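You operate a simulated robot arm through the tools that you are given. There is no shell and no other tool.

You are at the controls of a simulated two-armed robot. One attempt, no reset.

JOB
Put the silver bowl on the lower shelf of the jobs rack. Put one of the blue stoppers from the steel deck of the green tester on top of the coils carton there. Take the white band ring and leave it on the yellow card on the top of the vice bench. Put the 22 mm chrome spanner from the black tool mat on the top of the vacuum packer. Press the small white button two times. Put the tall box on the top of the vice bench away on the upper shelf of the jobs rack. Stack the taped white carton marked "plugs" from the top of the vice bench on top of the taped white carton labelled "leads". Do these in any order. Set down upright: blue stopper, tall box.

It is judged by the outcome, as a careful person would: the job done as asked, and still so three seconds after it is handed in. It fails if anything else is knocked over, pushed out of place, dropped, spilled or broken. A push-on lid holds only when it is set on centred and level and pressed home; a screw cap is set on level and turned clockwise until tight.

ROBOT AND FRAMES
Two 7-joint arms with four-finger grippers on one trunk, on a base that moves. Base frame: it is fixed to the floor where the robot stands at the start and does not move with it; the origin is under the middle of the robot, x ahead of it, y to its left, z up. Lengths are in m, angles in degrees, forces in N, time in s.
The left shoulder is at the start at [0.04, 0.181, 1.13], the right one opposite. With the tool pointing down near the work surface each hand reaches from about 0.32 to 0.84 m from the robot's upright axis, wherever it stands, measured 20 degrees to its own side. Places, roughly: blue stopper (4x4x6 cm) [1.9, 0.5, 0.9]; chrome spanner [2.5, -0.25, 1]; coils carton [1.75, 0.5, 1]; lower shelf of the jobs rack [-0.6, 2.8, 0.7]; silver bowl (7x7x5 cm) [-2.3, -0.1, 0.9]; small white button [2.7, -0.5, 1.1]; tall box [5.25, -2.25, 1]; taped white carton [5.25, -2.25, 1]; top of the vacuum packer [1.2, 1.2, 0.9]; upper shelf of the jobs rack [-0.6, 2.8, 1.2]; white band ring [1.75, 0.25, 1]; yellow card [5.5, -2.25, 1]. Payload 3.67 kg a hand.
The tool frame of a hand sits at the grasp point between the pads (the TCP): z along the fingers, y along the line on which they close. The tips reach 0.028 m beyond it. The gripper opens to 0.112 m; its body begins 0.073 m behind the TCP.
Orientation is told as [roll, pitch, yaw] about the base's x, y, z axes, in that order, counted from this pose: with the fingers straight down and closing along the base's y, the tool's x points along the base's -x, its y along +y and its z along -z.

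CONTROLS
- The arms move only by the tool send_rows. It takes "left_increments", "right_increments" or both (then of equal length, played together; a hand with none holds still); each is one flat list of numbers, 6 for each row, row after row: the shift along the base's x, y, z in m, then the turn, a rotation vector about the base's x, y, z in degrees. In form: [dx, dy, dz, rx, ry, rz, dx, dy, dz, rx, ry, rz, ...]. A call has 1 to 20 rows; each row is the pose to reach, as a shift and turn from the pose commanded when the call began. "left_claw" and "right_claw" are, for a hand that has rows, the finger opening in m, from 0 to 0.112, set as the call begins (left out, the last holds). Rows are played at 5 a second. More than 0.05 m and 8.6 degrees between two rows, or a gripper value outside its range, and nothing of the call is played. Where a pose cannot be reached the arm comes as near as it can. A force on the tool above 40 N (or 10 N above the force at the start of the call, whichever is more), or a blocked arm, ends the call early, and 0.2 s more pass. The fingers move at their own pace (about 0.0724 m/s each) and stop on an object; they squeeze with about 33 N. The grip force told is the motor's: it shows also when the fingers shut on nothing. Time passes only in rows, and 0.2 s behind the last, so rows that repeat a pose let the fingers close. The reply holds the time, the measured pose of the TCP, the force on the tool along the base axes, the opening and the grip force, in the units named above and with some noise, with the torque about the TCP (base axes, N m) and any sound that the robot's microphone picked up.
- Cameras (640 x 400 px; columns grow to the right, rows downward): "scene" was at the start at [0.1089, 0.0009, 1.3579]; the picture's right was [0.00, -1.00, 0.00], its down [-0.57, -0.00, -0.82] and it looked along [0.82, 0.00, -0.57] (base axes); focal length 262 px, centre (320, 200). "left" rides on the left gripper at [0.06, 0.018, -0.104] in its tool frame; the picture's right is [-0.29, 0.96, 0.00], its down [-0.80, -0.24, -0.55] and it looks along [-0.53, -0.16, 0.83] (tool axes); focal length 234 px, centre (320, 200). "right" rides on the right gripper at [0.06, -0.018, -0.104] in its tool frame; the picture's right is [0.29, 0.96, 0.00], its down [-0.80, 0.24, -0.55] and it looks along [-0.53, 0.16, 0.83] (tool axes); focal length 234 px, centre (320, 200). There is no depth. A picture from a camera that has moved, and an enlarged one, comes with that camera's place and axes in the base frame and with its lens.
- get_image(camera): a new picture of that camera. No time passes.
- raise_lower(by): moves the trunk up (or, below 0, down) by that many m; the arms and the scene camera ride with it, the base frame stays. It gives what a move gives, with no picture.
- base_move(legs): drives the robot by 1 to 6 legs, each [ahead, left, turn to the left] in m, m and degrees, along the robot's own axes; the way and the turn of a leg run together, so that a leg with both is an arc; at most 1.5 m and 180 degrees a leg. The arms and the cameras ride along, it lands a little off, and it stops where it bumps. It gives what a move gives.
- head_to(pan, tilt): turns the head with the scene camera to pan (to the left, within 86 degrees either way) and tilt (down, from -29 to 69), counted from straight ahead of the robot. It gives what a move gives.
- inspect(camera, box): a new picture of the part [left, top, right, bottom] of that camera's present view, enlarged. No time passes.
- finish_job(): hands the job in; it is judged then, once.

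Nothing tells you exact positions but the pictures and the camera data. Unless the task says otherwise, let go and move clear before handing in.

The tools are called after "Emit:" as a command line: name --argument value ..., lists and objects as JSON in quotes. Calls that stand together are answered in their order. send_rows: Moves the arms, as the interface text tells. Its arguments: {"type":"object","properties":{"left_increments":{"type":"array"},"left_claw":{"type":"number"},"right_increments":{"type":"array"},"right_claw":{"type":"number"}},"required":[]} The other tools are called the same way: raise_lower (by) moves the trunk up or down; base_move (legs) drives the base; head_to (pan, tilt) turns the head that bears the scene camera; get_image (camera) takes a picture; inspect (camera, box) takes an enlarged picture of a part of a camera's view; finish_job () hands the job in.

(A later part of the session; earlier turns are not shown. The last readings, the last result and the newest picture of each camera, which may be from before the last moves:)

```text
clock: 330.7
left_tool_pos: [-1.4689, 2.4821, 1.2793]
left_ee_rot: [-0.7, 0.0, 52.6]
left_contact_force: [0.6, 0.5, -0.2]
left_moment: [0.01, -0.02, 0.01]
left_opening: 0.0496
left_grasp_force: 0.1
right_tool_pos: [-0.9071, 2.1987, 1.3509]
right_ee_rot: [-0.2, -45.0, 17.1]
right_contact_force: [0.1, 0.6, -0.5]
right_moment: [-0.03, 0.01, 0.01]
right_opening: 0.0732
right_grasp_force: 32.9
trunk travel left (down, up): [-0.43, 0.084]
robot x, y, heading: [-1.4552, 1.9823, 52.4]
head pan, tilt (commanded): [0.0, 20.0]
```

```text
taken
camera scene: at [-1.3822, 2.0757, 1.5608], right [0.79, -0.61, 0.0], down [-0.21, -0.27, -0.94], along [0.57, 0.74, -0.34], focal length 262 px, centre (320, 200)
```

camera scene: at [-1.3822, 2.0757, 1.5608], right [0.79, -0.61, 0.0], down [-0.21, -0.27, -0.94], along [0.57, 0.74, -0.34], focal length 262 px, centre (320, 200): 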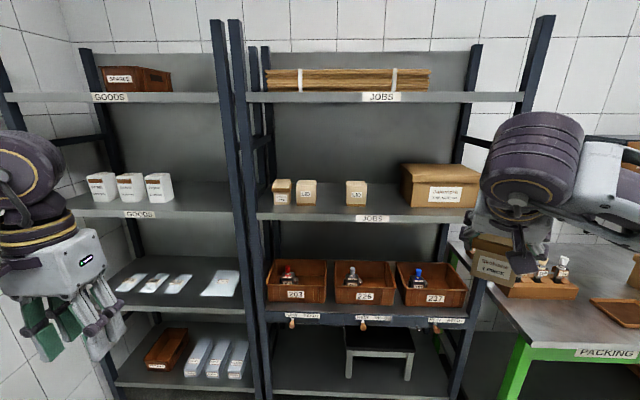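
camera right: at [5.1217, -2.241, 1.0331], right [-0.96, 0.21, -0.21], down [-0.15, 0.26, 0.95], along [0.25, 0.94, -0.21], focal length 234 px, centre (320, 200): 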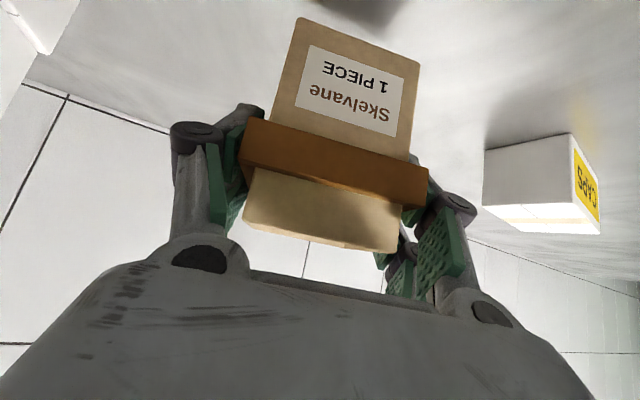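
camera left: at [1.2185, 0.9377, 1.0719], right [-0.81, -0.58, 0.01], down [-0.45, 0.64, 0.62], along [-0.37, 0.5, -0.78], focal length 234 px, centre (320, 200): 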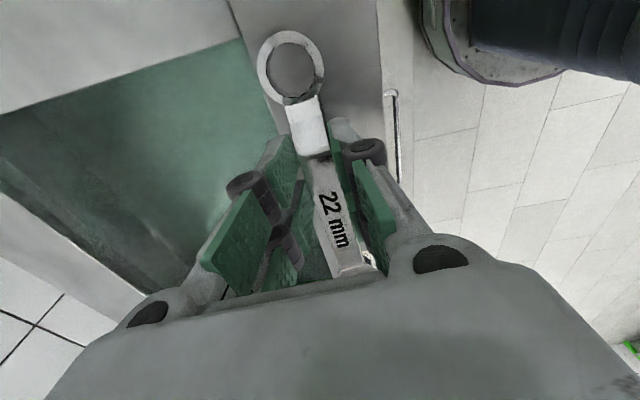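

Now I have a good view. Upper shelf at z≈1.17, front edge ~1.03 m ahead; target gap is ~0.27 m to my right. Turn the hand toward the shelf and move the base forward.

Emit:
send_rows --right_increments '[-0.016, -0.01, 0, 0, 0, 7.1, -0.032, -0.02, 0, 0, 0, 14.2, -0.048, -0.03, 0, 0, 0, 21.3, -0.064, -0.04, 0, 0, 0, 28.4, -0.0779, -0.0486, 0, 0, 0, 35.3, -0.0779, -0.0486, 0, 0, 0, 35.3]'

Emit:
base_move --legs '[[0.48, 0, 0]]'

Emit:
head_to --pan -15 --tilt 30

Emit:
get_image --camera "scene"

Emit:
get_image --camera "right"

```text
clock: 332.1
left_tool_pos: [-1.4705, 2.4826, 1.2771]
left_ee_rot: [-0.7, -0.1, 52.6]
left_contact_force: [0.3, 0.2, 0.6]
left_moment: [-0.01, 0.01, 0.0]
left_opening: 0.0497
left_grasp_force: 0.0
right_tool_pos: [-0.9845, 2.1515, 1.354]
right_ee_rot: [-0.2, -44.8, 52.5]
right_contact_force: [0.7, 0.0, -0.9]
right_moment: [0.04, 0.02, 0.02]
right_opening: 0.0733
right_grasp_force: 33.0
right hand out of reach, approached as far as the arm can: row 5, 6
trunk travel left (down, up): [-0.43, 0.084]
robot x, y, heading: [-1.4545, 1.9816, 52.3]
head pan, tilt (commanded): [0.0, 20.0]
```

```text
clock: 335.1
left_tool_pos: [-1.1715, 2.8674, 1.2792]
left_ee_rot: [-0.8, -0.2, 52.3]
left_contact_force: [-0.4, -0.2, -0.5]
left_moment: [0.0, 0.0, 0.01]
left_opening: 0.05
left_grasp_force: 0.0
right_tool_pos: [-0.6863, 2.5325, 1.3542]
right_ee_rot: [-0.2, -44.8, 52.1]
right_contact_force: [0.5, -0.1, -0.2]
right_moment: [0.0, -0.01, 0.0]
right_opening: 0.0733
right_grasp_force: 32.9
trunk travel left (down, up): [-0.43, 0.084]
robot x, y, heading: [-1.1543, 2.3716, 52.2]
head pan, tilt (commanded): [0.0, 20.0]
```

```text
clock: 335.9
left_tool_pos: [-1.1694, 2.8673, 1.2778]
left_ee_rot: [-0.8, 0.0, 52.4]
left_contact_force: [0.3, -0.2, 0.1]
left_moment: [0.0, 0.02, -0.01]
left_opening: 0.05
left_grasp_force: 0.1
right_tool_pos: [-0.6875, 2.5346, 1.3536]
right_ee_rot: [-0.1, -44.9, 52.1]
right_contact_force: [0.4, -0.2, -0.9]
right_moment: [-0.04, 0.0, 0.03]
right_opening: 0.0732
right_grasp_force: 33.1
trunk travel left (down, up): [-0.43, 0.084]
robot x, y, heading: [-1.1552, 2.3695, 52.3]
head pan, tilt (commanded): [-15.0, 30.0]
```

```text
taken
camera scene: at [-1.0691, 2.4418, 1.5448], right [0.6, -0.8, 0.0], down [-0.4, -0.3, -0.87], along [0.69, 0.52, -0.5], focal length 262 px, centre (320, 200)
```

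scene: 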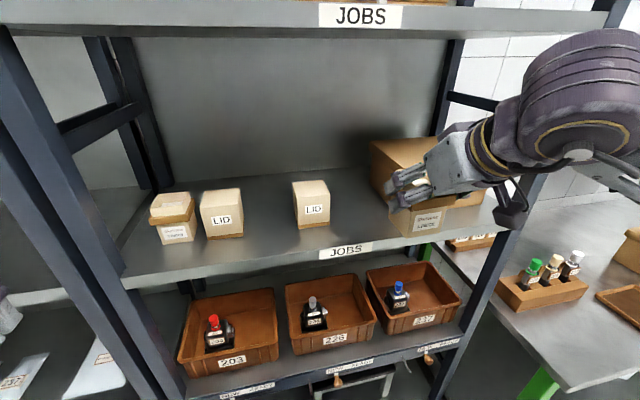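

```text
taken
camera right: at [-0.7419, 2.4327, 1.3841], right [-0.88, 0.43, -0.2], down [-0.08, 0.29, 0.95], along [0.47, 0.86, -0.22], focal length 234 px, centre (320, 200)
```

right: 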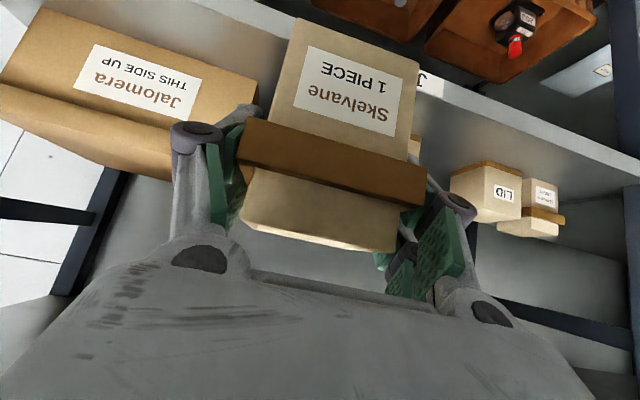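

Lateral position is already centred in the gap (right 0.27). Move the box forward over the shelf at height, then check.

Emit:
send_rows --right_increments '[0.022, 0.029, 0, 0, 0, 0, 0.045, 0.058, 0, 0, 0, 0, 0.068, 0.088, -0.01, 0, 0, 0, 0.091, 0.117, -0.025, 0, 0, 0, 0.1131, 0.1464, -0.04, 0, 0, 0, 0.1131, 0.1464, -0.04, 0, 0, 0]'

Emit:
get_image --camera "scene"

Emit:
get_image --camera "right"

```text
clock: 337.3
left_tool_pos: [-1.1719, 2.8656, 1.2797]
left_ee_rot: [-0.6, -0.1, 52.4]
left_contact_force: [-0.6, 0.2, 0.8]
left_moment: [-0.02, 0.03, -0.04]
left_opening: 0.0502
left_grasp_force: 0.1
right_tool_pos: [-0.5719, 2.6773, 1.3124]
right_ee_rot: [-0.1, -45.0, 52.2]
right_contact_force: [0.9, -1.1, 0.4]
right_moment: [-0.04, 0.02, 0.01]
right_opening: 0.0732
right_grasp_force: 33.3
trunk travel left (down, up): [-0.43, 0.084]
robot x, y, heading: [-1.157, 2.3686, 52.2]
head pan, tilt (commanded): [-15.0, 30.0]
```

```text
taken
camera scene: at [-1.0702, 2.4402, 1.5449], right [0.6, -0.8, 0.0], down [-0.4, -0.3, -0.87], along [0.69, 0.52, -0.5], focal length 262 px, centre (320, 200)
```

scene: 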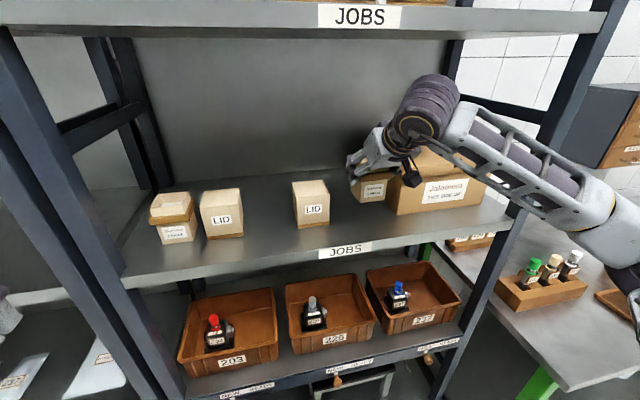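

```text
taken
camera right: at [-0.6278, 2.5759, 1.343], right [-0.88, 0.43, -0.21], down [-0.08, 0.28, 0.95], along [0.47, 0.86, -0.21], focal length 234 px, centre (320, 200)
```

right: 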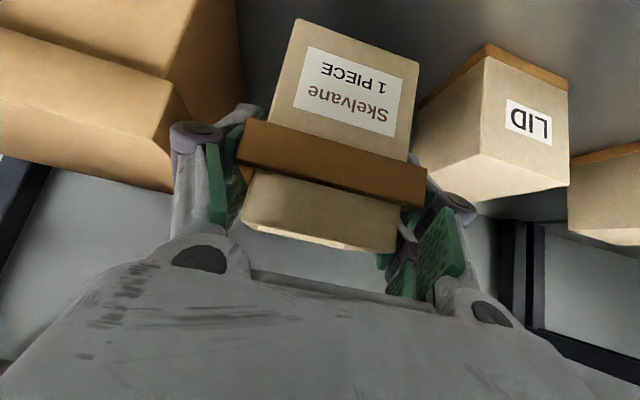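

Emit:
inspect --camera "scene" --box '[270, 130, 430, 260]'

```text
3.08 times, centred on (350, 195) of scene
camera zoom: at [-1.0702, 2.4402, 1.5449], right [0.6, -0.8, 0.0], down [-0.4, -0.3, -0.87], along [0.69, 0.52, -0.5], focal length 807 px, centre (228, 215)
```

zoom: 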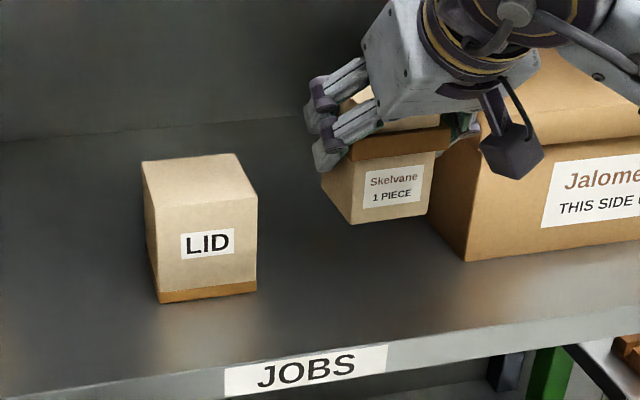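

The box will land well clear of both neighbours and ~3–4 cm behind the shelf edge. Lower it.

Emit:
send_rows --right_increments '[0, 0, -0.025, 0, 0, 0, 0, 0, -0.048, 0, 0, 0, 0, 0, -0.06, 0, 0, 0, 0, 0, -0.064, 0, 0, 0, 0, 0, -0.064, 0, 0, 0]'

Emit:
inspect --camera "scene" --box '[270, 130, 430, 260]'

```text
clock: 338.5
left_tool_pos: [-1.1705, 2.8666, 1.2785]
left_ee_rot: [-0.7, -0.2, 52.4]
left_contact_force: [-0.1, 0.2, 1.2]
left_moment: [-0.02, -0.03, 0.03]
left_opening: 0.0497
left_grasp_force: 0.0
right_tool_pos: [-0.5738, 2.6796, 1.25]
right_ee_rot: [-0.2, -44.9, 52.0]
right_contact_force: [0.7, -0.4, -0.7]
right_moment: [0.0, 0.01, -0.01]
right_opening: 0.0732
right_grasp_force: 33.6
trunk travel left (down, up): [-0.43, 0.084]
robot x, y, heading: [-1.1564, 2.3671, 52.6]
head pan, tilt (commanded): [-15.0, 30.0]
```

```text
3.08 times, centred on (350, 195) of scene
camera zoom: at [-1.0696, 2.441, 1.5448], right [0.6, -0.8, 0.0], down [-0.4, -0.3, -0.87], along [0.69, 0.52, -0.5], focal length 807 px, centre (228, 215)
```

zoom: 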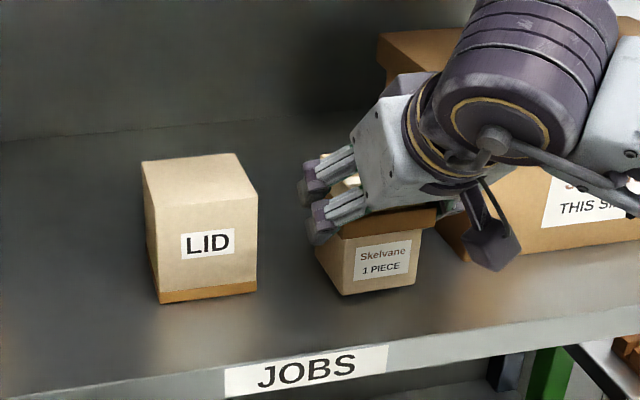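

Emit:
send_rows --right_increments '[0, 0, -0.003, 0, 0, 0, 0, 0, -0.006, 0, 0, 0, 0, 0, -0.008, 0, 0, 0]'

Emit:
send_rows --right_increments '[0, 0, -0.001, 0, 0, 0, 0, 0, -0.002, 0, 0, 0, 0, 0, -0.003, 0, 0, 0]'

```text
clock: 339.3
left_tool_pos: [-1.1712, 2.8658, 1.2792]
left_ee_rot: [-0.7, -0.2, 52.3]
left_contact_force: [-0.2, 0.5, 0.8]
left_moment: [-0.03, 0.02, -0.01]
left_opening: 0.05
left_grasp_force: 0.0
right_tool_pos: [-0.5732, 2.68, 1.2457]
right_ee_rot: [-0.2, -45.4, 51.9]
right_contact_force: [4.7, 2.6, 19.9]
right_moment: [-0.15, 0.29, 0.03]
right_opening: 0.0731
right_grasp_force: 33.1
trunk travel left (down, up): [-0.43, 0.084]
robot x, y, heading: [-1.1528, 2.3699, 52.5]
head pan, tilt (commanded): [-15.0, 30.0]
```

```text
clock: 340.1
left_tool_pos: [-1.1718, 2.8668, 1.2798]
left_ee_rot: [-0.8, -0.1, 52.3]
left_contact_force: [0.4, -0.3, 0.3]
left_moment: [-0.02, 0.01, -0.01]
left_opening: 0.0502
left_grasp_force: 0.0
right_tool_pos: [-0.5738, 2.6792, 1.2429]
right_ee_rot: [-0.1, -45.4, 52.0]
right_contact_force: [7.8, 4.1, 32.8]
right_moment: [0.62, -0.56, 0.01]
right_opening: 0.0736
right_grasp_force: 32.8
trunk travel left (down, up): [-0.43, 0.084]
robot x, y, heading: [-1.1568, 2.3701, 52.2]
head pan, tilt (commanded): [-15.0, 30.0]
```

In contact; ease off about 5 mm of command, then release.

Emit:
send_rows --right_increments '[0, 0, 0.003, 0, 0, 0, 0, 0, 0.005, 0, 0, 0, 0, 0, 0.005, 0, 0, 0]'

Emit:
inspect --camera "scene" --box '[270, 130, 430, 260]'

```text
clock: 340.9
left_tool_pos: [-1.171, 2.8665, 1.2797]
left_ee_rot: [-0.7, -0.1, 52.4]
left_contact_force: [0.1, -0.4, 0.2]
left_moment: [0.01, 0.01, -0.02]
left_opening: 0.0497
left_grasp_force: 0.1
right_tool_pos: [-0.5752, 2.6784, 1.2432]
right_ee_rot: [-0.2, -44.8, 52.1]
right_contact_force: [4.5, 0.3, 13.6]
right_moment: [0.48, -0.46, -0.14]
right_opening: 0.073
right_grasp_force: 33.0
trunk travel left (down, up): [-0.43, 0.084]
robot x, y, heading: [-1.153, 2.3686, 52.2]
head pan, tilt (commanded): [-15.0, 30.0]
```

```text
3.08 times, centred on (350, 195) of scene
camera zoom: at [-1.0702, 2.4402, 1.5448], right [0.6, -0.8, 0.0], down [-0.4, -0.3, -0.87], along [0.69, 0.52, -0.5], focal length 807 px, centre (228, 215)
```

zoom: 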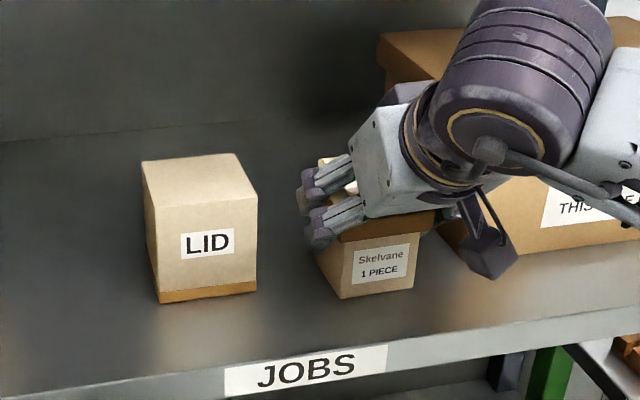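

Emit:
send_rows --right_increments '[0, 0, 0.001, 0, 0, 0, 0, 0, 0.002, 0, 0, 0, 0, 0, 0.002, 0, 0, 0]'

Emit:
send_rows --right_increments '[0, 0, 0, 0, 0, 0, 0, 0, 0, 0, 0, 0, 0, 0, 0, 0, 0, 0]' --right_claw 0.086

Emit:
inspect --camera "right" --box '[180, 0, 460, 260]'

Emit:
inspect --camera "scene" --box '[270, 130, 430, 260]'

```text
clock: 341.7
left_tool_pos: [-1.1719, 2.8681, 1.2798]
left_ee_rot: [-0.7, 0.0, 52.4]
left_contact_force: [1.1, 0.3, 0.6]
left_moment: [0.0, -0.03, 0.0]
left_opening: 0.0501
left_grasp_force: 0.1
right_tool_pos: [-0.5742, 2.6807, 1.2446]
right_ee_rot: [-0.1, -44.7, 52.2]
right_contact_force: [0.1, 0.0, -0.4]
right_moment: [0.03, 0.0, 0.02]
right_opening: 0.0733
right_grasp_force: 33.1
trunk travel left (down, up): [-0.43, 0.084]
robot x, y, heading: [-1.1546, 2.3697, 52.3]
head pan, tilt (commanded): [-15.0, 30.0]
```

```text
clock: 342.5
left_tool_pos: [-1.1714, 2.8675, 1.2795]
left_ee_rot: [-0.7, -0.1, 52.4]
left_contact_force: [-0.5, -1.3, -0.2]
left_moment: [-0.02, -0.01, 0.01]
left_opening: 0.0498
left_grasp_force: 0.0
right_tool_pos: [-0.5736, 2.6802, 1.2458]
right_ee_rot: [-0.1, -44.9, 52.2]
right_contact_force: [-0.3, 0.3, 0.5]
right_moment: [0.0, 0.05, 0.0]
right_opening: 0.0861
right_grasp_force: 0.1
trunk travel left (down, up): [-0.43, 0.084]
robot x, y, heading: [-1.1529, 2.3712, 52.4]
head pan, tilt (commanded): [-15.0, 30.0]
```

```text
1.54 times, centred on (320, 130) of right
camera zoom: at [-0.6291, 2.5785, 1.2767], right [-0.88, 0.43, -0.21], down [-0.08, 0.29, 0.95], along [0.47, 0.86, -0.22], focal length 360 px, centre (320, 308)
```

zoom: 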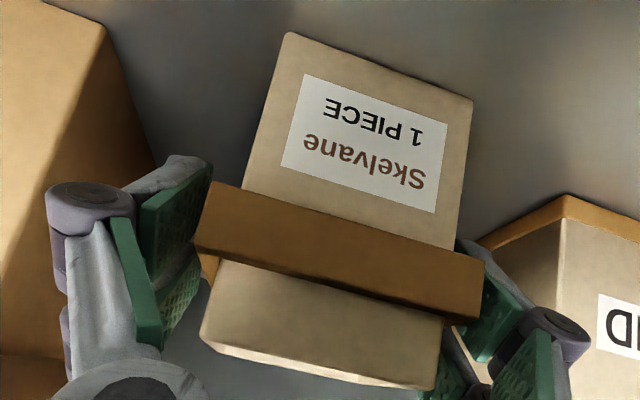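

```text
3.08 times, centred on (350, 195) of scene
camera zoom: at [-1.0696, 2.4411, 1.5448], right [0.6, -0.8, 0.0], down [-0.4, -0.3, -0.87], along [0.69, 0.52, -0.5], focal length 807 px, centre (228, 215)
```

zoom: 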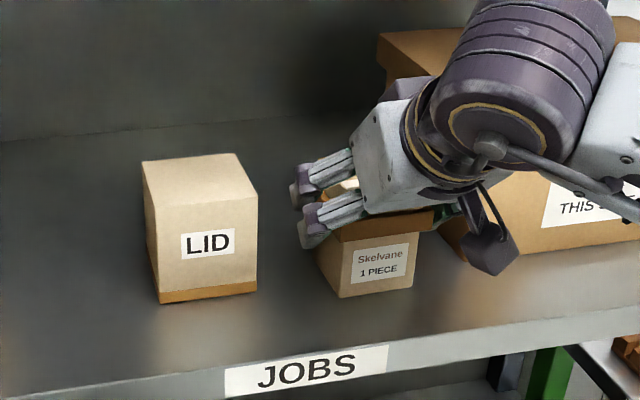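

Released; the box stands on the shelf. Withdraw back along the approach line.

Emit:
send_rows --right_increments '[-0.009, -0.0115, 0.0145, 0, 0, 0, -0.023, -0.03, 0.037, 0, 0, 0, -0.04, -0.052, 0.06, 0, 0, 0, -0.058, -0.075, 0.08, 0, 0, 0, -0.08, -0.105, 0.09, 0, 0, 0, -0.105, -0.135, 0.095, 0, 0, 0, -0.12, -0.155, 0.095, 0, 0, 0, -0.12, -0.155, 0.095, 0, 0, 0]'

Emit:
inspect --camera "scene" --box '[130, 130, 530, 380]'

```text
clock: 344.3
left_tool_pos: [-1.1699, 2.8676, 1.2796]
left_ee_rot: [-0.7, 0.0, 52.4]
left_contact_force: [0.4, -0.3, 0.5]
left_moment: [-0.01, -0.03, 0.01]
left_opening: 0.05
left_grasp_force: 0.0
right_tool_pos: [-0.6854, 2.5333, 1.3515]
right_ee_rot: [-0.1, -44.8, 52.1]
right_contact_force: [0.4, -0.2, -0.2]
right_moment: [0.04, -0.03, 0.01]
right_opening: 0.0861
right_grasp_force: 0.0
right hand out of reach, approached as far as the arm can: row 7, 8
trunk travel left (down, up): [-0.43, 0.084]
robot x, y, heading: [-1.1523, 2.3696, 52.1]
head pan, tilt (commanded): [-15.0, 30.0]
```

```text
1.60 times, centred on (330, 255) of scene
camera zoom: at [-1.0692, 2.4414, 1.5447], right [0.6, -0.8, 0.0], down [-0.4, -0.3, -0.87], along [0.69, 0.52, -0.5], focal length 420 px, centre (304, 112)
```

zoom: 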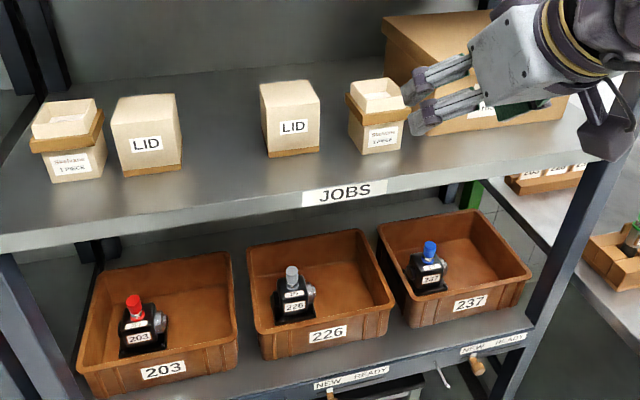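

The tall box stands upright on the upper JOBS shelf. Before fetching the bowl, I lower the trunk to look at the lower shelf for free space.

Emit:
raise_lower --by -0.4

Emit:
head_to --pan -12 --tilt 22

Emit:
get_image --camera "scene"

```text
clock: 348.1
left_tool_pos: [-1.1708, 2.8666, 0.8785]
left_ee_rot: [-0.6, -0.1, 52.4]
left_contact_force: [-0.6, -0.5, 0.6]
left_moment: [-0.01, -0.01, 0.0]
left_opening: 0.0498
left_grasp_force: 0.1
right_tool_pos: [-0.6843, 2.5344, 0.9522]
right_ee_rot: [-0.1, -44.8, 52.1]
right_contact_force: [-0.2, 0.2, 0.7]
right_moment: [0.01, 0.0, 0.0]
right_opening: 0.0858
right_grasp_force: 0.1
trunk travel left (down, up): [-0.03, 0.484]
robot x, y, heading: [-1.1588, 2.3688, 52.3]
head pan, tilt (commanded): [-15.0, 30.0]
```

```text
clock: 348.8
left_tool_pos: [-1.1719, 2.8671, 0.8783]
left_ee_rot: [-0.7, -0.1, 52.3]
left_contact_force: [-0.6, -1.0, 0.3]
left_moment: [0.0, 0.01, -0.01]
left_opening: 0.0499
left_grasp_force: 0.1
right_tool_pos: [-0.6851, 2.5348, 0.9501]
right_ee_rot: [-0.1, -44.8, 52.0]
right_contact_force: [-0.4, 0.4, -0.8]
right_moment: [0.03, 0.01, -0.02]
right_opening: 0.0857
right_grasp_force: 0.0
trunk travel left (down, up): [-0.03, 0.484]
robot x, y, heading: [-1.15, 2.3703, 52.3]
head pan, tilt (commanded): [-12.0, 22.0]
```

```text
taken
camera scene: at [-1.0708, 2.4462, 1.157], right [0.65, -0.76, 0.0], down [-0.29, -0.24, -0.93], along [0.71, 0.6, -0.38], focal length 262 px, centre (320, 200)
```

scene: 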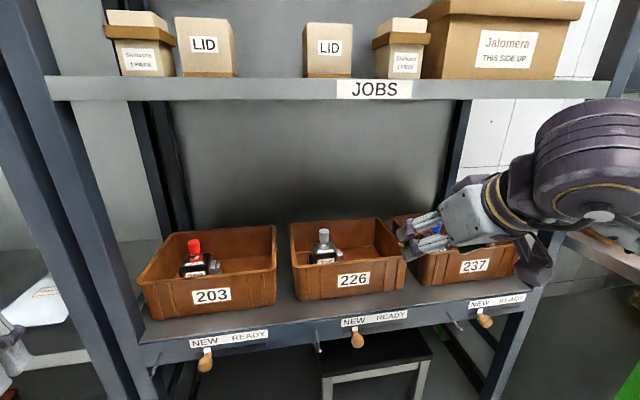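

Behind the crates there is a free strip of shelf (~15 cm deep). First fetch the bowl: back away from the rack, restore trunk height and arms.

Emit:
base_move --legs '[[-0.6, 0, 0]]'

Emit:
raise_lower --by 0.22

Emit:
send_rows --right_increments '[0, 0, 0, -5.9, 4.6, 0, 0, 0, 0, -11.8, 9.2, 0, 0, 0, 0, -17.8, 13.8, 0, 0, 0, 0, -23.7, 18.4, 0, 0, 0, 0, -29.6, 23, 0, 0, 0, 0, -35.5, 27.6, 0, 0, 0, 0, -35.5, 27.6, 0]'

Emit:
base_move --legs '[[0, 0, 90], [0, 0, 90]]'

Emit:
head_to --pan 0 --tilt 18

Emit:
get_image --camera "scene"

```text
clock: 352.3
left_tool_pos: [-1.5414, 2.3908, 0.8786]
left_ee_rot: [-0.7, -0.2, 52.3]
left_contact_force: [0.4, 0.1, -0.9]
left_moment: [-0.01, 0.0, 0.03]
left_opening: 0.0498
left_grasp_force: 0.0
right_tool_pos: [-1.0562, 2.0579, 0.9517]
right_ee_rot: [0.0, -44.7, 52.1]
right_contact_force: [0.2, -0.4, 0.1]
right_moment: [-0.04, 0.03, 0.02]
right_opening: 0.0862
right_grasp_force: 0.0
trunk travel left (down, up): [-0.03, 0.484]
robot x, y, heading: [-1.5249, 1.8953, 52.0]
head pan, tilt (commanded): [-12.0, 22.0]
```

```text
clock: 354.6
left_tool_pos: [-1.5409, 2.3914, 1.0994]
left_ee_rot: [-0.8, 0.0, 52.3]
left_contact_force: [0.2, 0.0, 0.4]
left_moment: [0.02, 0.02, 0.02]
left_opening: 0.05
left_grasp_force: 0.1
right_tool_pos: [-1.0551, 2.0578, 1.172]
right_ee_rot: [-0.2, -44.8, 52.1]
right_contact_force: [0.4, -0.5, 0.2]
right_moment: [0.0, 0.0, -0.02]
right_opening: 0.0863
right_grasp_force: 0.0
trunk travel left (down, up): [-0.25, 0.264]
robot x, y, heading: [-1.526, 1.896, 52.3]
head pan, tilt (commanded): [-12.0, 22.0]
```

```text
clock: 356.2
left_tool_pos: [-1.5402, 2.3907, 1.1006]
left_ee_rot: [-0.6, -0.1, 52.3]
left_contact_force: [0.4, -0.5, -0.3]
left_moment: [-0.01, 0.02, -0.02]
left_opening: 0.0497
left_grasp_force: 0.1
right_tool_pos: [-1.055, 2.0568, 1.1715]
right_ee_rot: [-0.2, 0.2, 52.1]
right_contact_force: [0.0, -0.3, 0.3]
right_moment: [0.01, -0.01, -0.02]
right_opening: 0.0858
right_grasp_force: 0.2
trunk travel left (down, up): [-0.25, 0.264]
robot x, y, heading: [-1.5228, 1.8928, 52.3]
head pan, tilt (commanded): [-12.0, 22.0]
```

```text
clock: 364.9
left_tool_pos: [-1.5296, 1.3947, 1.1]
left_ee_rot: [-0.8, -0.2, -130.1]
left_contact_force: [0.2, 0.4, 0.1]
left_moment: [-0.01, -0.01, 0.0]
left_opening: 0.0501
left_grasp_force: 0.1
right_tool_pos: [-1.9996, 1.7483, 1.1714]
right_ee_rot: [-0.2, 0.2, -130.4]
right_contact_force: [0.7, -0.2, -0.7]
right_moment: [0.02, 0.01, 0.01]
right_opening: 0.086
right_grasp_force: 0.0
trunk travel left (down, up): [-0.25, 0.264]
robot x, y, heading: [-1.5231, 1.8916, -130.4]
head pan, tilt (commanded): [-12.0, 22.0]
```

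```text
clock: 365.7
left_tool_pos: [-1.5301, 1.3954, 1.0993]
left_ee_rot: [-0.7, -0.1, -130.1]
left_contact_force: [-0.7, -0.2, -0.4]
left_moment: [0.01, -0.02, 0.0]
left_opening: 0.0502
left_grasp_force: 0.0
right_tool_pos: [-2.0019, 1.7496, 1.1706]
right_ee_rot: [-0.2, 0.2, -130.4]
right_contact_force: [0.4, -0.4, 0.0]
right_moment: [0.02, 0.01, 0.0]
right_opening: 0.0863
right_grasp_force: 0.1
trunk travel left (down, up): [-0.25, 0.264]
robot x, y, heading: [-1.5232, 1.8934, -130.2]
head pan, tilt (commanded): [0.0, 18.0]
```

```text
taken
camera scene: at [-1.598, 1.8072, 1.3844], right [-0.76, 0.65, 0.0], down [0.2, 0.24, -0.95], along [-0.62, -0.72, -0.31], focal length 262 px, centre (320, 200)
```

scene: 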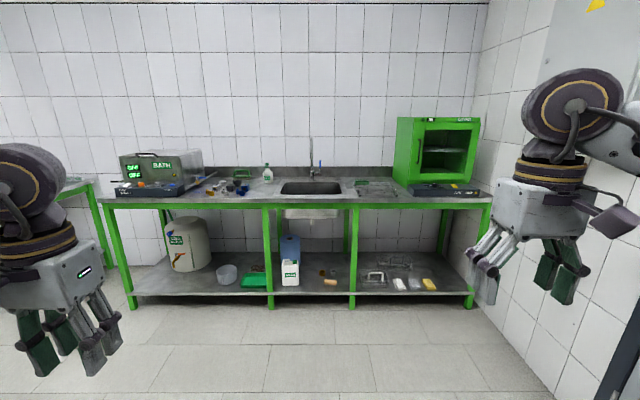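

Emit:
inspect --camera "scene" --box '[100, 130, 340, 230]'

Emit:
base_move --legs '[[1.2, 0.5, 0]]'

Emit:
head_to --pan 10 --tilt 25

Emit:
get_image --camera "scene"

```text
2.67 times, centred on (220, 180) of scene
camera zoom: at [-1.598, 1.8072, 1.3844], right [-0.76, 0.65, 0.0], down [0.2, 0.24, -0.95], along [-0.62, -0.72, -0.31], focal length 700 px, centre (587, 253)
```

zoom: 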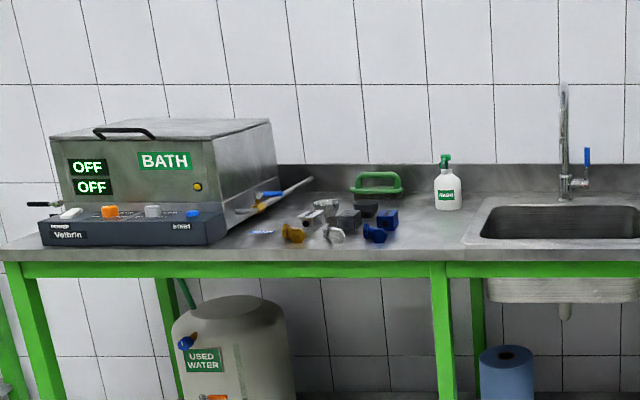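

```text
clock: 372.1
left_tool_pos: [-1.9185, 0.1692, 1.0992]
left_ee_rot: [-0.7, -0.2, -130.3]
left_contact_force: [-0.6, -0.7, -0.6]
left_moment: [0.0, 0.01, 0.02]
left_opening: 0.0505
left_grasp_force: 0.0
right_tool_pos: [-2.3872, 0.5229, 1.1717]
right_ee_rot: [-0.2, 0.3, -130.5]
right_contact_force: [0.7, -0.6, 0.5]
right_moment: [0.02, 0.0, -0.02]
right_opening: 0.0863
right_grasp_force: 0.1
trunk travel left (down, up): [-0.25, 0.264]
robot x, y, heading: [-1.9103, 0.669, -130.4]
head pan, tilt (commanded): [0.0, 18.0]
```

```text
clock: 372.9
left_tool_pos: [-1.9177, 0.1686, 1.0996]
left_ee_rot: [-0.7, -0.1, -130.3]
left_contact_force: [-0.4, -0.6, -0.3]
left_moment: [0.01, 0.0, 0.04]
left_opening: 0.05
left_grasp_force: 0.1
right_tool_pos: [-2.3873, 0.5237, 1.1717]
right_ee_rot: [-0.2, 0.2, -130.5]
right_contact_force: [0.2, -0.5, 0.2]
right_moment: [-0.03, -0.01, 0.02]
right_opening: 0.0861
right_grasp_force: 0.0
trunk travel left (down, up): [-0.25, 0.264]
robot x, y, heading: [-1.9145, 0.6655, -130.4]
head pan, tilt (commanded): [10.0, 25.0]
```

```text
taken
camera scene: at [-1.9713, 0.5722, 1.3731], right [-0.86, 0.51, 0.0], down [0.21, 0.36, -0.91], along [-0.46, -0.78, -0.42], focal length 262 px, centre (320, 200)
```

scene: 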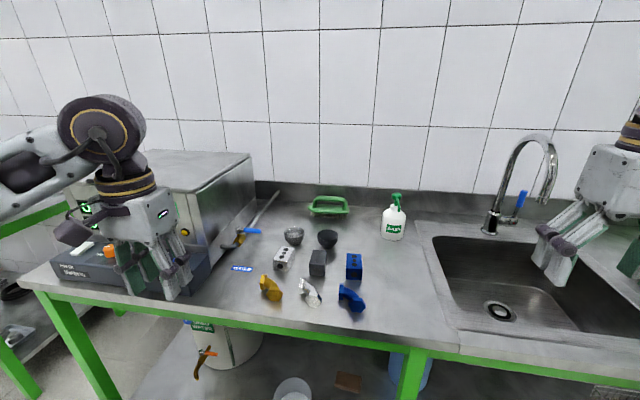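

Emit:
inspect --camera "scene" --box '[210, 170, 420, 330]'

```text
2.50 times, centred on (315, 250) of scene
camera zoom: at [-1.9713, 0.5722, 1.3731], right [-0.86, 0.51, 0.0], down [0.21, 0.36, -0.91], along [-0.46, -0.78, -0.42], focal length 656 px, centre (332, 75)
```

zoom: 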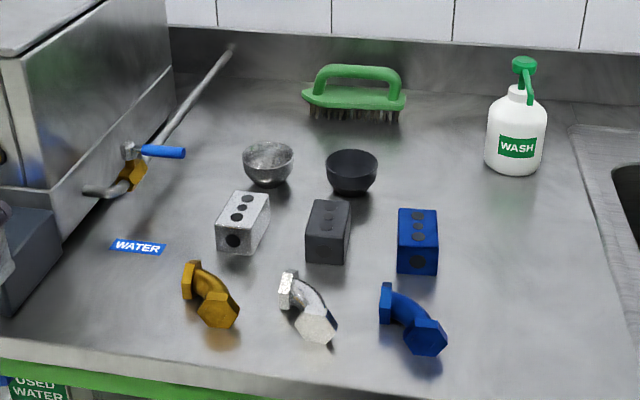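

The silver bowl is at the back-left next to a black bowl. I move slightly closer and bring the left hand above it with a 30° forward tilt (to suit the shelf later).

Emit:
base_move --legs '[[0.06, 0, 0]]'

Emit:
send_rows --left_increments '[-0.03, -0.016, 0, 0, 0, 0, -0.06, -0.033, 0, -3.8, 3.2, 0, -0.095, -0.052, 0, -7.6, 6.5, 0, -0.13, -0.071, 0, -11.4, 9.7, 0, -0.165, -0.09, -0.01, -15.2, 13, 0, -0.2, -0.11, -0.02, -19, 16.2, 0, -0.23, -0.126, -0.02, -22.8, 19.4, 0, -0.2605, -0.1426, -0.02, -22.8, 19.4, 0, -0.2605, -0.1426, -0.02, -22.8, 19.4, 0]' --left_claw 0.08

Emit:
get_image --camera "left"

Emit:
get_image --camera "scene"

```text
clock: 373.9
left_tool_pos: [-1.9582, 0.1227, 1.0997]
left_ee_rot: [-0.6, 0.0, -130.4]
left_contact_force: [-0.6, -0.9, -0.5]
left_moment: [-0.01, -0.06, 0.01]
left_opening: 0.0499
left_grasp_force: 0.1
right_tool_pos: [-2.428, 0.4754, 1.1697]
right_ee_rot: [-0.2, 0.2, -130.5]
right_contact_force: [-1.0, 0.2, -0.4]
right_moment: [0.04, -0.03, 0.0]
right_opening: 0.0862
right_grasp_force: 0.1
trunk travel left (down, up): [-0.25, 0.264]
robot x, y, heading: [-1.9489, 0.6191, -130.6]
head pan, tilt (commanded): [10.0, 25.0]
```

```text
clock: 375.9
left_tool_pos: [-2.2172, -0.0189, 1.0811]
left_ee_rot: [-0.8, -30.0, -130.2]
left_contact_force: [0.8, -0.1, -0.2]
left_moment: [0.01, 0.02, -0.02]
left_opening: 0.0799
left_grasp_force: 0.1
right_tool_pos: [-2.4256, 0.4779, 1.172]
right_ee_rot: [-0.2, 0.1, -130.6]
right_contact_force: [0.1, 0.5, -0.6]
right_moment: [0.0, 0.04, -0.03]
right_opening: 0.0862
right_grasp_force: 0.1
trunk travel left (down, up): [-0.25, 0.264]
robot x, y, heading: [-1.949, 0.6213, -130.5]
head pan, tilt (commanded): [10.0, 25.0]
```

```text
taken
camera left: at [-2.1361, 0.0468, 1.14], right [0.57, -0.81, 0.13], down [-0.44, -0.16, 0.88], along [-0.7, -0.56, -0.45], focal length 234 px, centre (320, 200)
```

left: 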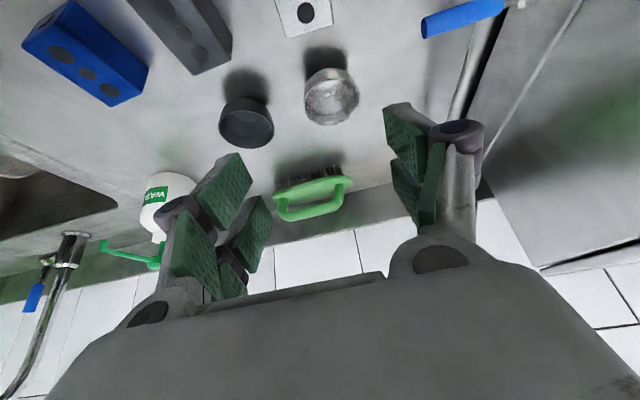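

```text
taken
camera scene: at [-2.0096, 0.5262, 1.3731], right [-0.86, 0.51, 0.0], down [0.21, 0.36, -0.91], along [-0.46, -0.78, -0.42], focal length 262 px, centre (320, 200)
```

scene: 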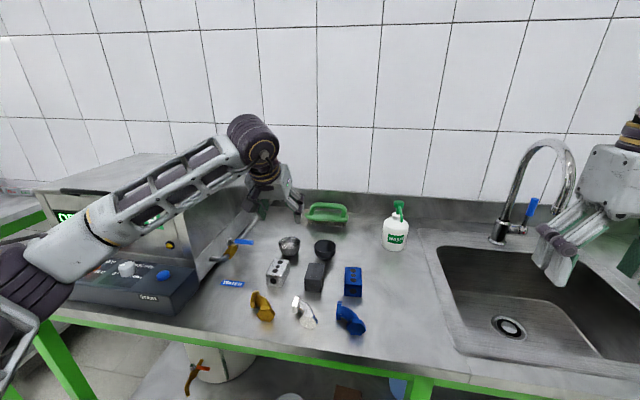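

Bowl located ~6 cm ahead and 1.5 cm left of the TCP. Move to a pre-grasp point along the tilted approach and re-check.

Emit:
send_rows --left_increments '[0.003, -0.012, -0.018, 0, 0, 0, 0.0053, -0.0172, -0.036, 0, 0, 0, -0.002, -0.026, -0.05, 0, 0, 0, -0.002, -0.026, -0.05, 0, 0, 0]'

Emit:
inspect --camera "left" --box '[200, 40, 460, 240]'

Emit:
inspect --camera "scene" --box '[220, 160, 380, 300]'

```text
clock: 376.9
left_tool_pos: [-2.2206, -0.0471, 1.0312]
left_ee_rot: [-0.7, -30.1, -130.1]
left_contact_force: [-0.2, 0.8, -0.5]
left_moment: [0.01, 0.01, 0.01]
left_opening: 0.08
left_grasp_force: 0.1
right_tool_pos: [-2.426, 0.4764, 1.1715]
right_ee_rot: [-0.3, 0.1, -130.6]
right_contact_force: [0.6, 0.1, 0.0]
right_moment: [-0.01, 0.0, -0.01]
right_opening: 0.086
right_grasp_force: 0.1
trunk travel left (down, up): [-0.25, 0.264]
robot x, y, heading: [-1.9528, 0.6192, -130.4]
head pan, tilt (commanded): [10.0, 25.0]
```

```text
2.00 times, centred on (330, 140) of left
camera zoom: at [-2.1379, 0.0192, 1.0897], right [0.57, -0.81, 0.13], down [-0.44, -0.16, 0.88], along [-0.7, -0.56, -0.45], focal length 468 px, centre (300, 320)
```

zoom: 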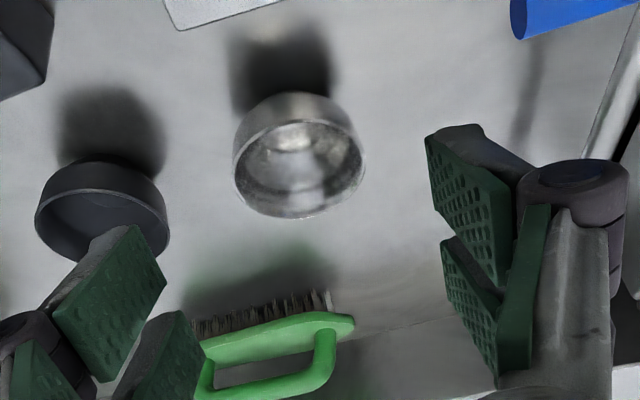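

```text
2.86 times, centred on (300, 230) of scene
camera zoom: at [-2.0102, 0.5262, 1.3731], right [-0.86, 0.51, 0.0], down [0.21, 0.36, -0.91], along [-0.46, -0.78, -0.42], focal length 750 px, centre (377, 114)
```

zoom: 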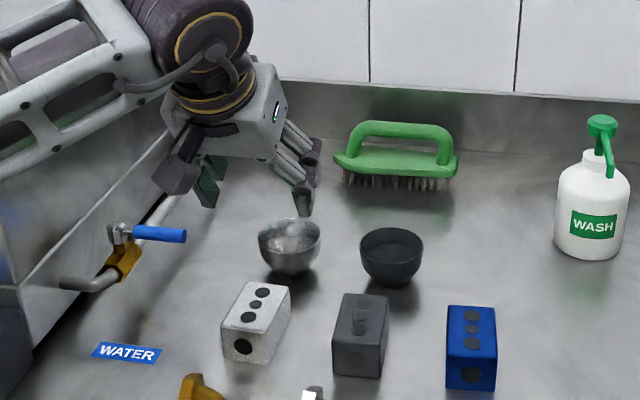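

Triangulation puts the bowl rim at z≈0.907 (bench 0.857), 8 cm ahead. Advance along the approach to straddle it.

Emit:
send_rows --left_increments '[-0.012, -0.0145, -0.03, 0, 0, 0, -0.026, -0.031, -0.06, 0, 0, 0, -0.039, -0.046, -0.085, 0, 0, 0, -0.039, -0.046, -0.085, 0, 0, 0]'

Emit:
inspect --camera "left" --box '[160, 20, 480, 260]'

Emit:
inspect --camera "scene" --box '[220, 160, 380, 300]'

```text
clock: 377.9
left_tool_pos: [-2.258, -0.0938, 0.9439]
left_ee_rot: [-0.7, -30.1, -130.3]
left_contact_force: [1.2, 0.0, 0.4]
left_moment: [0.03, -0.01, -0.01]
left_opening: 0.0799
left_grasp_force: 0.1
right_tool_pos: [-2.4272, 0.4769, 1.1715]
right_ee_rot: [-0.3, 0.1, -130.5]
right_contact_force: [0.4, 0.8, 0.9]
right_moment: [-0.03, 0.02, 0.0]
right_opening: 0.0861
right_grasp_force: 0.0
trunk travel left (down, up): [-0.25, 0.264]
robot x, y, heading: [-1.9473, 0.6229, -130.4]
head pan, tilt (commanded): [10.0, 25.0]
```

```text
1.67 times, centred on (320, 140) of left
camera zoom: at [-2.1764, -0.027, 1.0032], right [0.57, -0.81, 0.13], down [-0.44, -0.16, 0.88], along [-0.7, -0.56, -0.45], focal length 390 px, centre (320, 300)
```

zoom: 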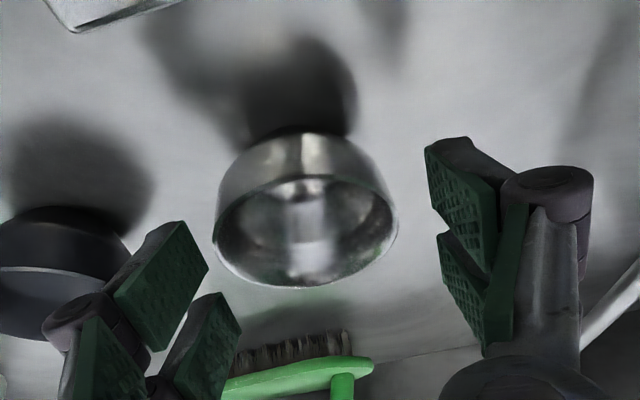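

```text
2.86 times, centred on (300, 230) of scene
camera zoom: at [-2.0102, 0.5263, 1.3731], right [-0.86, 0.51, 0.0], down [0.21, 0.36, -0.91], along [-0.46, -0.78, -0.42], focal length 750 px, centre (377, 114)
```

zoom: 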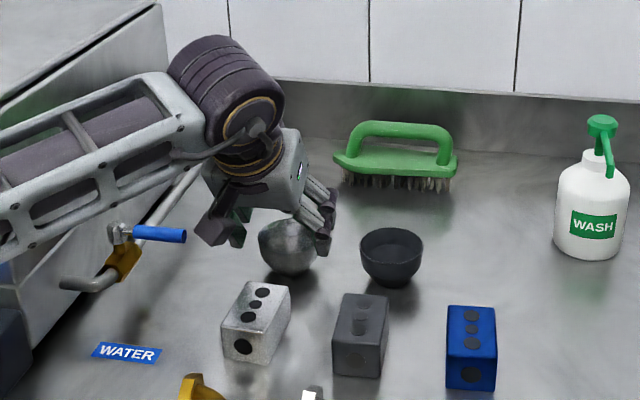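

Emit:
get_image --camera "scene"

Emit:
head_to --pan 40 --tilt 35

Emit:
get_image --camera "scene"

```text
taken
camera scene: at [-2.0102, 0.5263, 1.3731], right [-0.86, 0.51, 0.0], down [0.21, 0.36, -0.91], along [-0.46, -0.78, -0.42], focal length 262 px, centre (320, 200)
```

scene: 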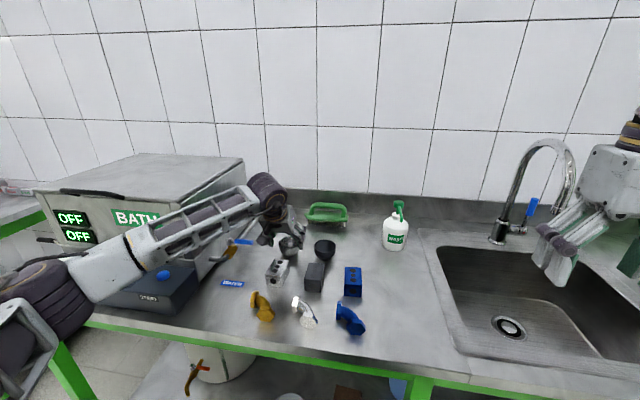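

```text
clock: 378.8
left_tool_pos: [-2.2601, -0.0934, 0.9449]
left_ee_rot: [-0.7, -30.0, -130.3]
left_contact_force: [-0.1, 0.4, 0.5]
left_moment: [-0.02, 0.02, 0.01]
left_opening: 0.0799
left_grasp_force: 0.0
right_tool_pos: [-2.4284, 0.4764, 1.1711]
right_ee_rot: [-0.2, 0.2, -130.5]
right_contact_force: [0.7, -0.8, -0.5]
right_moment: [0.0, 0.0, 0.03]
right_opening: 0.0859
right_grasp_force: 0.1
trunk travel left (down, up): [-0.25, 0.264]
robot x, y, heading: [-1.9527, 0.6207, -130.6]
head pan, tilt (commanded): [40.0, 35.0]
```

```text
taken
camera scene: at [-1.9647, 0.5173, 1.3573], right [-1.0, 0.01, 0.0], down [0.01, 0.57, -0.82], along [-0.01, -0.82, -0.57], focal length 262 px, centre (320, 200)
```

scene: 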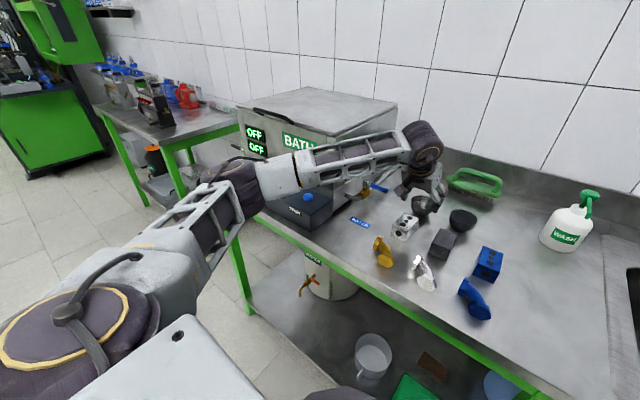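

The forearm is well clear of the bath. Final approach: 23 mm forward, 7 mm right, 30 mm down.

Emit:
send_rows --left_increments '[-0.01, -0.005, -0.01, 0, 0, 0, -0.015, -0.009, -0.02, 0, 0, 0, -0.0202, -0.0136, -0.03, 0, 0, 0, -0.0202, -0.0136, -0.03, 0, 0, 0]'

Emit:
inspect --camera "left" --box '[160, 20, 480, 260]'

Emit:
inspect --camera "scene" --box '[370, 120, 510, 240]'

```text
clock: 379.8
left_tool_pos: [-2.2788, -0.1077, 0.9149]
left_ee_rot: [-0.8, -30.0, -130.2]
left_contact_force: [-0.2, 0.0, -0.2]
left_moment: [0.01, 0.03, -0.03]
left_opening: 0.08
left_grasp_force: 0.1
right_tool_pos: [-2.4275, 0.4769, 1.1705]
right_ee_rot: [-0.2, 0.2, -130.6]
right_contact_force: [-0.2, -1.0, 0.3]
right_moment: [-0.01, 0.02, -0.02]
right_opening: 0.0861
right_grasp_force: 0.0
trunk travel left (down, up): [-0.25, 0.264]
robot x, y, heading: [-1.9516, 0.619, -130.4]
head pan, tilt (commanded): [40.0, 35.0]
```

```text
1.67 times, centred on (320, 140) of left
camera zoom: at [-2.1971, -0.0405, 0.973], right [0.56, -0.81, 0.13], down [-0.44, -0.16, 0.88], along [-0.7, -0.56, -0.45], focal length 390 px, centre (320, 300)
```

zoom: 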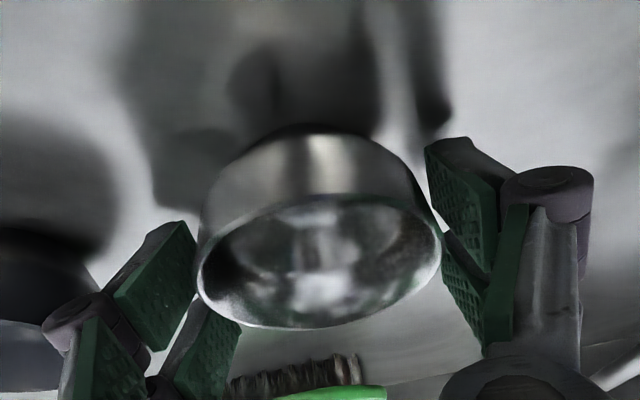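

```text
3.33 times, centred on (440, 180) of scene
camera zoom: at [-1.9645, 0.5174, 1.3573], right [-1.0, 0.01, 0.0], down [0.0, 0.57, -0.82], along [-0.01, -0.82, -0.57], focal length 874 px, centre (-80, 267)
```

zoom: 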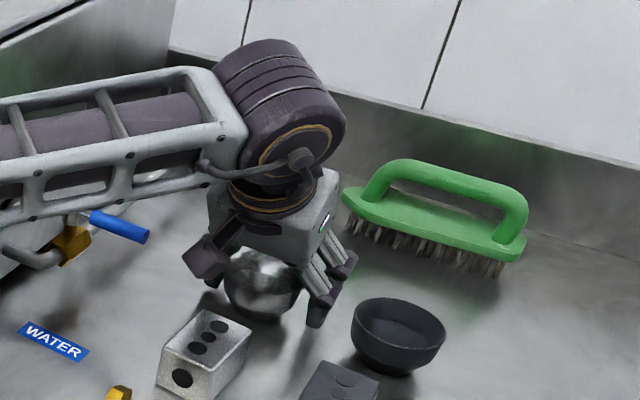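

Centred on the bowl. Close gently around the rim and lift slightly.

Emit:
send_rows --left_increments '[0, 0, 0, 0, 0, 0, 0, 0, 0, 0, 0, 0, 0, 0, 0, 0, 0, 0]' --left_claw 0.0

Emit:
send_rows --left_increments '[0, 0, 0.005, 0, 0, 0, 0, 0, 0.012, 0, 0, 0, 0, 0, 0.022, 0, 0, 0, 0, 0, 0.035, 0, 0, 0, 0, 0, 0.035, 0, 0, 0]'

Emit:
inspect --camera "left" --box '[160, 20, 480, 260]'

Emit:
inspect --camera "scene" --box '[370, 120, 510, 240]'

```text
clock: 380.6
left_tool_pos: [-2.2785, -0.1067, 0.9145]
left_ee_rot: [-0.7, -30.0, -130.3]
left_contact_force: [0.3, -2.3, 2.5]
left_moment: [-0.01, -0.09, -0.03]
left_opening: 0.0622
left_grasp_force: 32.4
right_tool_pos: [-2.4267, 0.4771, 1.1716]
right_ee_rot: [-0.2, 0.3, -130.5]
right_contact_force: [0.6, 0.3, -0.3]
right_moment: [-0.03, 0.05, 0.01]
right_opening: 0.086
right_grasp_force: 0.1
trunk travel left (down, up): [-0.25, 0.264]
robot x, y, heading: [-1.9517, 0.6216, -130.4]
head pan, tilt (commanded): [40.0, 35.0]
```

```text
clock: 381.8
left_tool_pos: [-2.2799, -0.1052, 0.9493]
left_ee_rot: [-0.7, -30.0, -130.3]
left_contact_force: [-0.6, 0.3, -1.1]
left_moment: [0.01, -0.02, 0.01]
left_opening: 0.062
left_grasp_force: 33.1
right_tool_pos: [-2.427, 0.4765, 1.1708]
right_ee_rot: [-0.2, 0.2, -130.4]
right_contact_force: [-0.5, -0.3, 0.4]
right_moment: [0.01, 0.02, 0.0]
right_opening: 0.0859
right_grasp_force: 0.0
trunk travel left (down, up): [-0.25, 0.264]
robot x, y, heading: [-1.9492, 0.6237, -130.8]
head pan, tilt (commanded): [40.0, 35.0]
```

```text
1.67 times, centred on (320, 140) of left
camera zoom: at [-2.1977, -0.0399, 1.008], right [0.57, -0.81, 0.13], down [-0.44, -0.16, 0.88], along [-0.7, -0.56, -0.45], focal length 390 px, centre (320, 300)
```

zoom: 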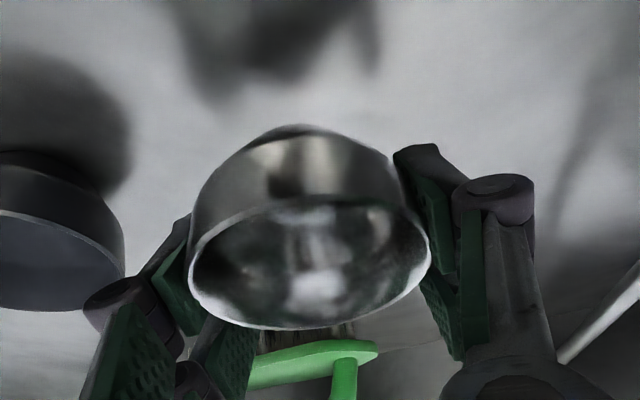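

```text
3.33 times, centred on (440, 180) of scene
camera zoom: at [-1.9648, 0.5169, 1.3572], right [-1.0, 0.01, 0.0], down [0.0, 0.57, -0.82], along [-0.01, -0.82, -0.57], focal length 874 px, centre (-80, 267)
```

zoom: 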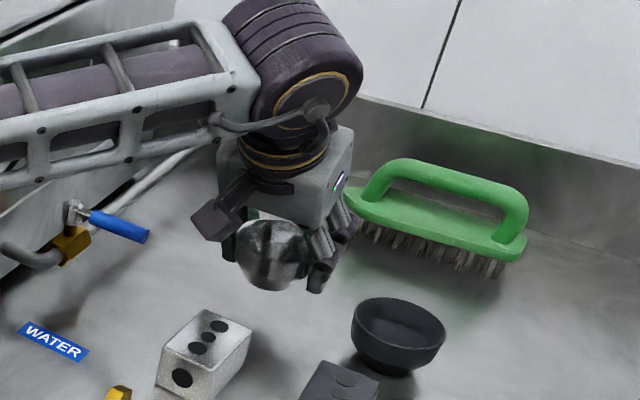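

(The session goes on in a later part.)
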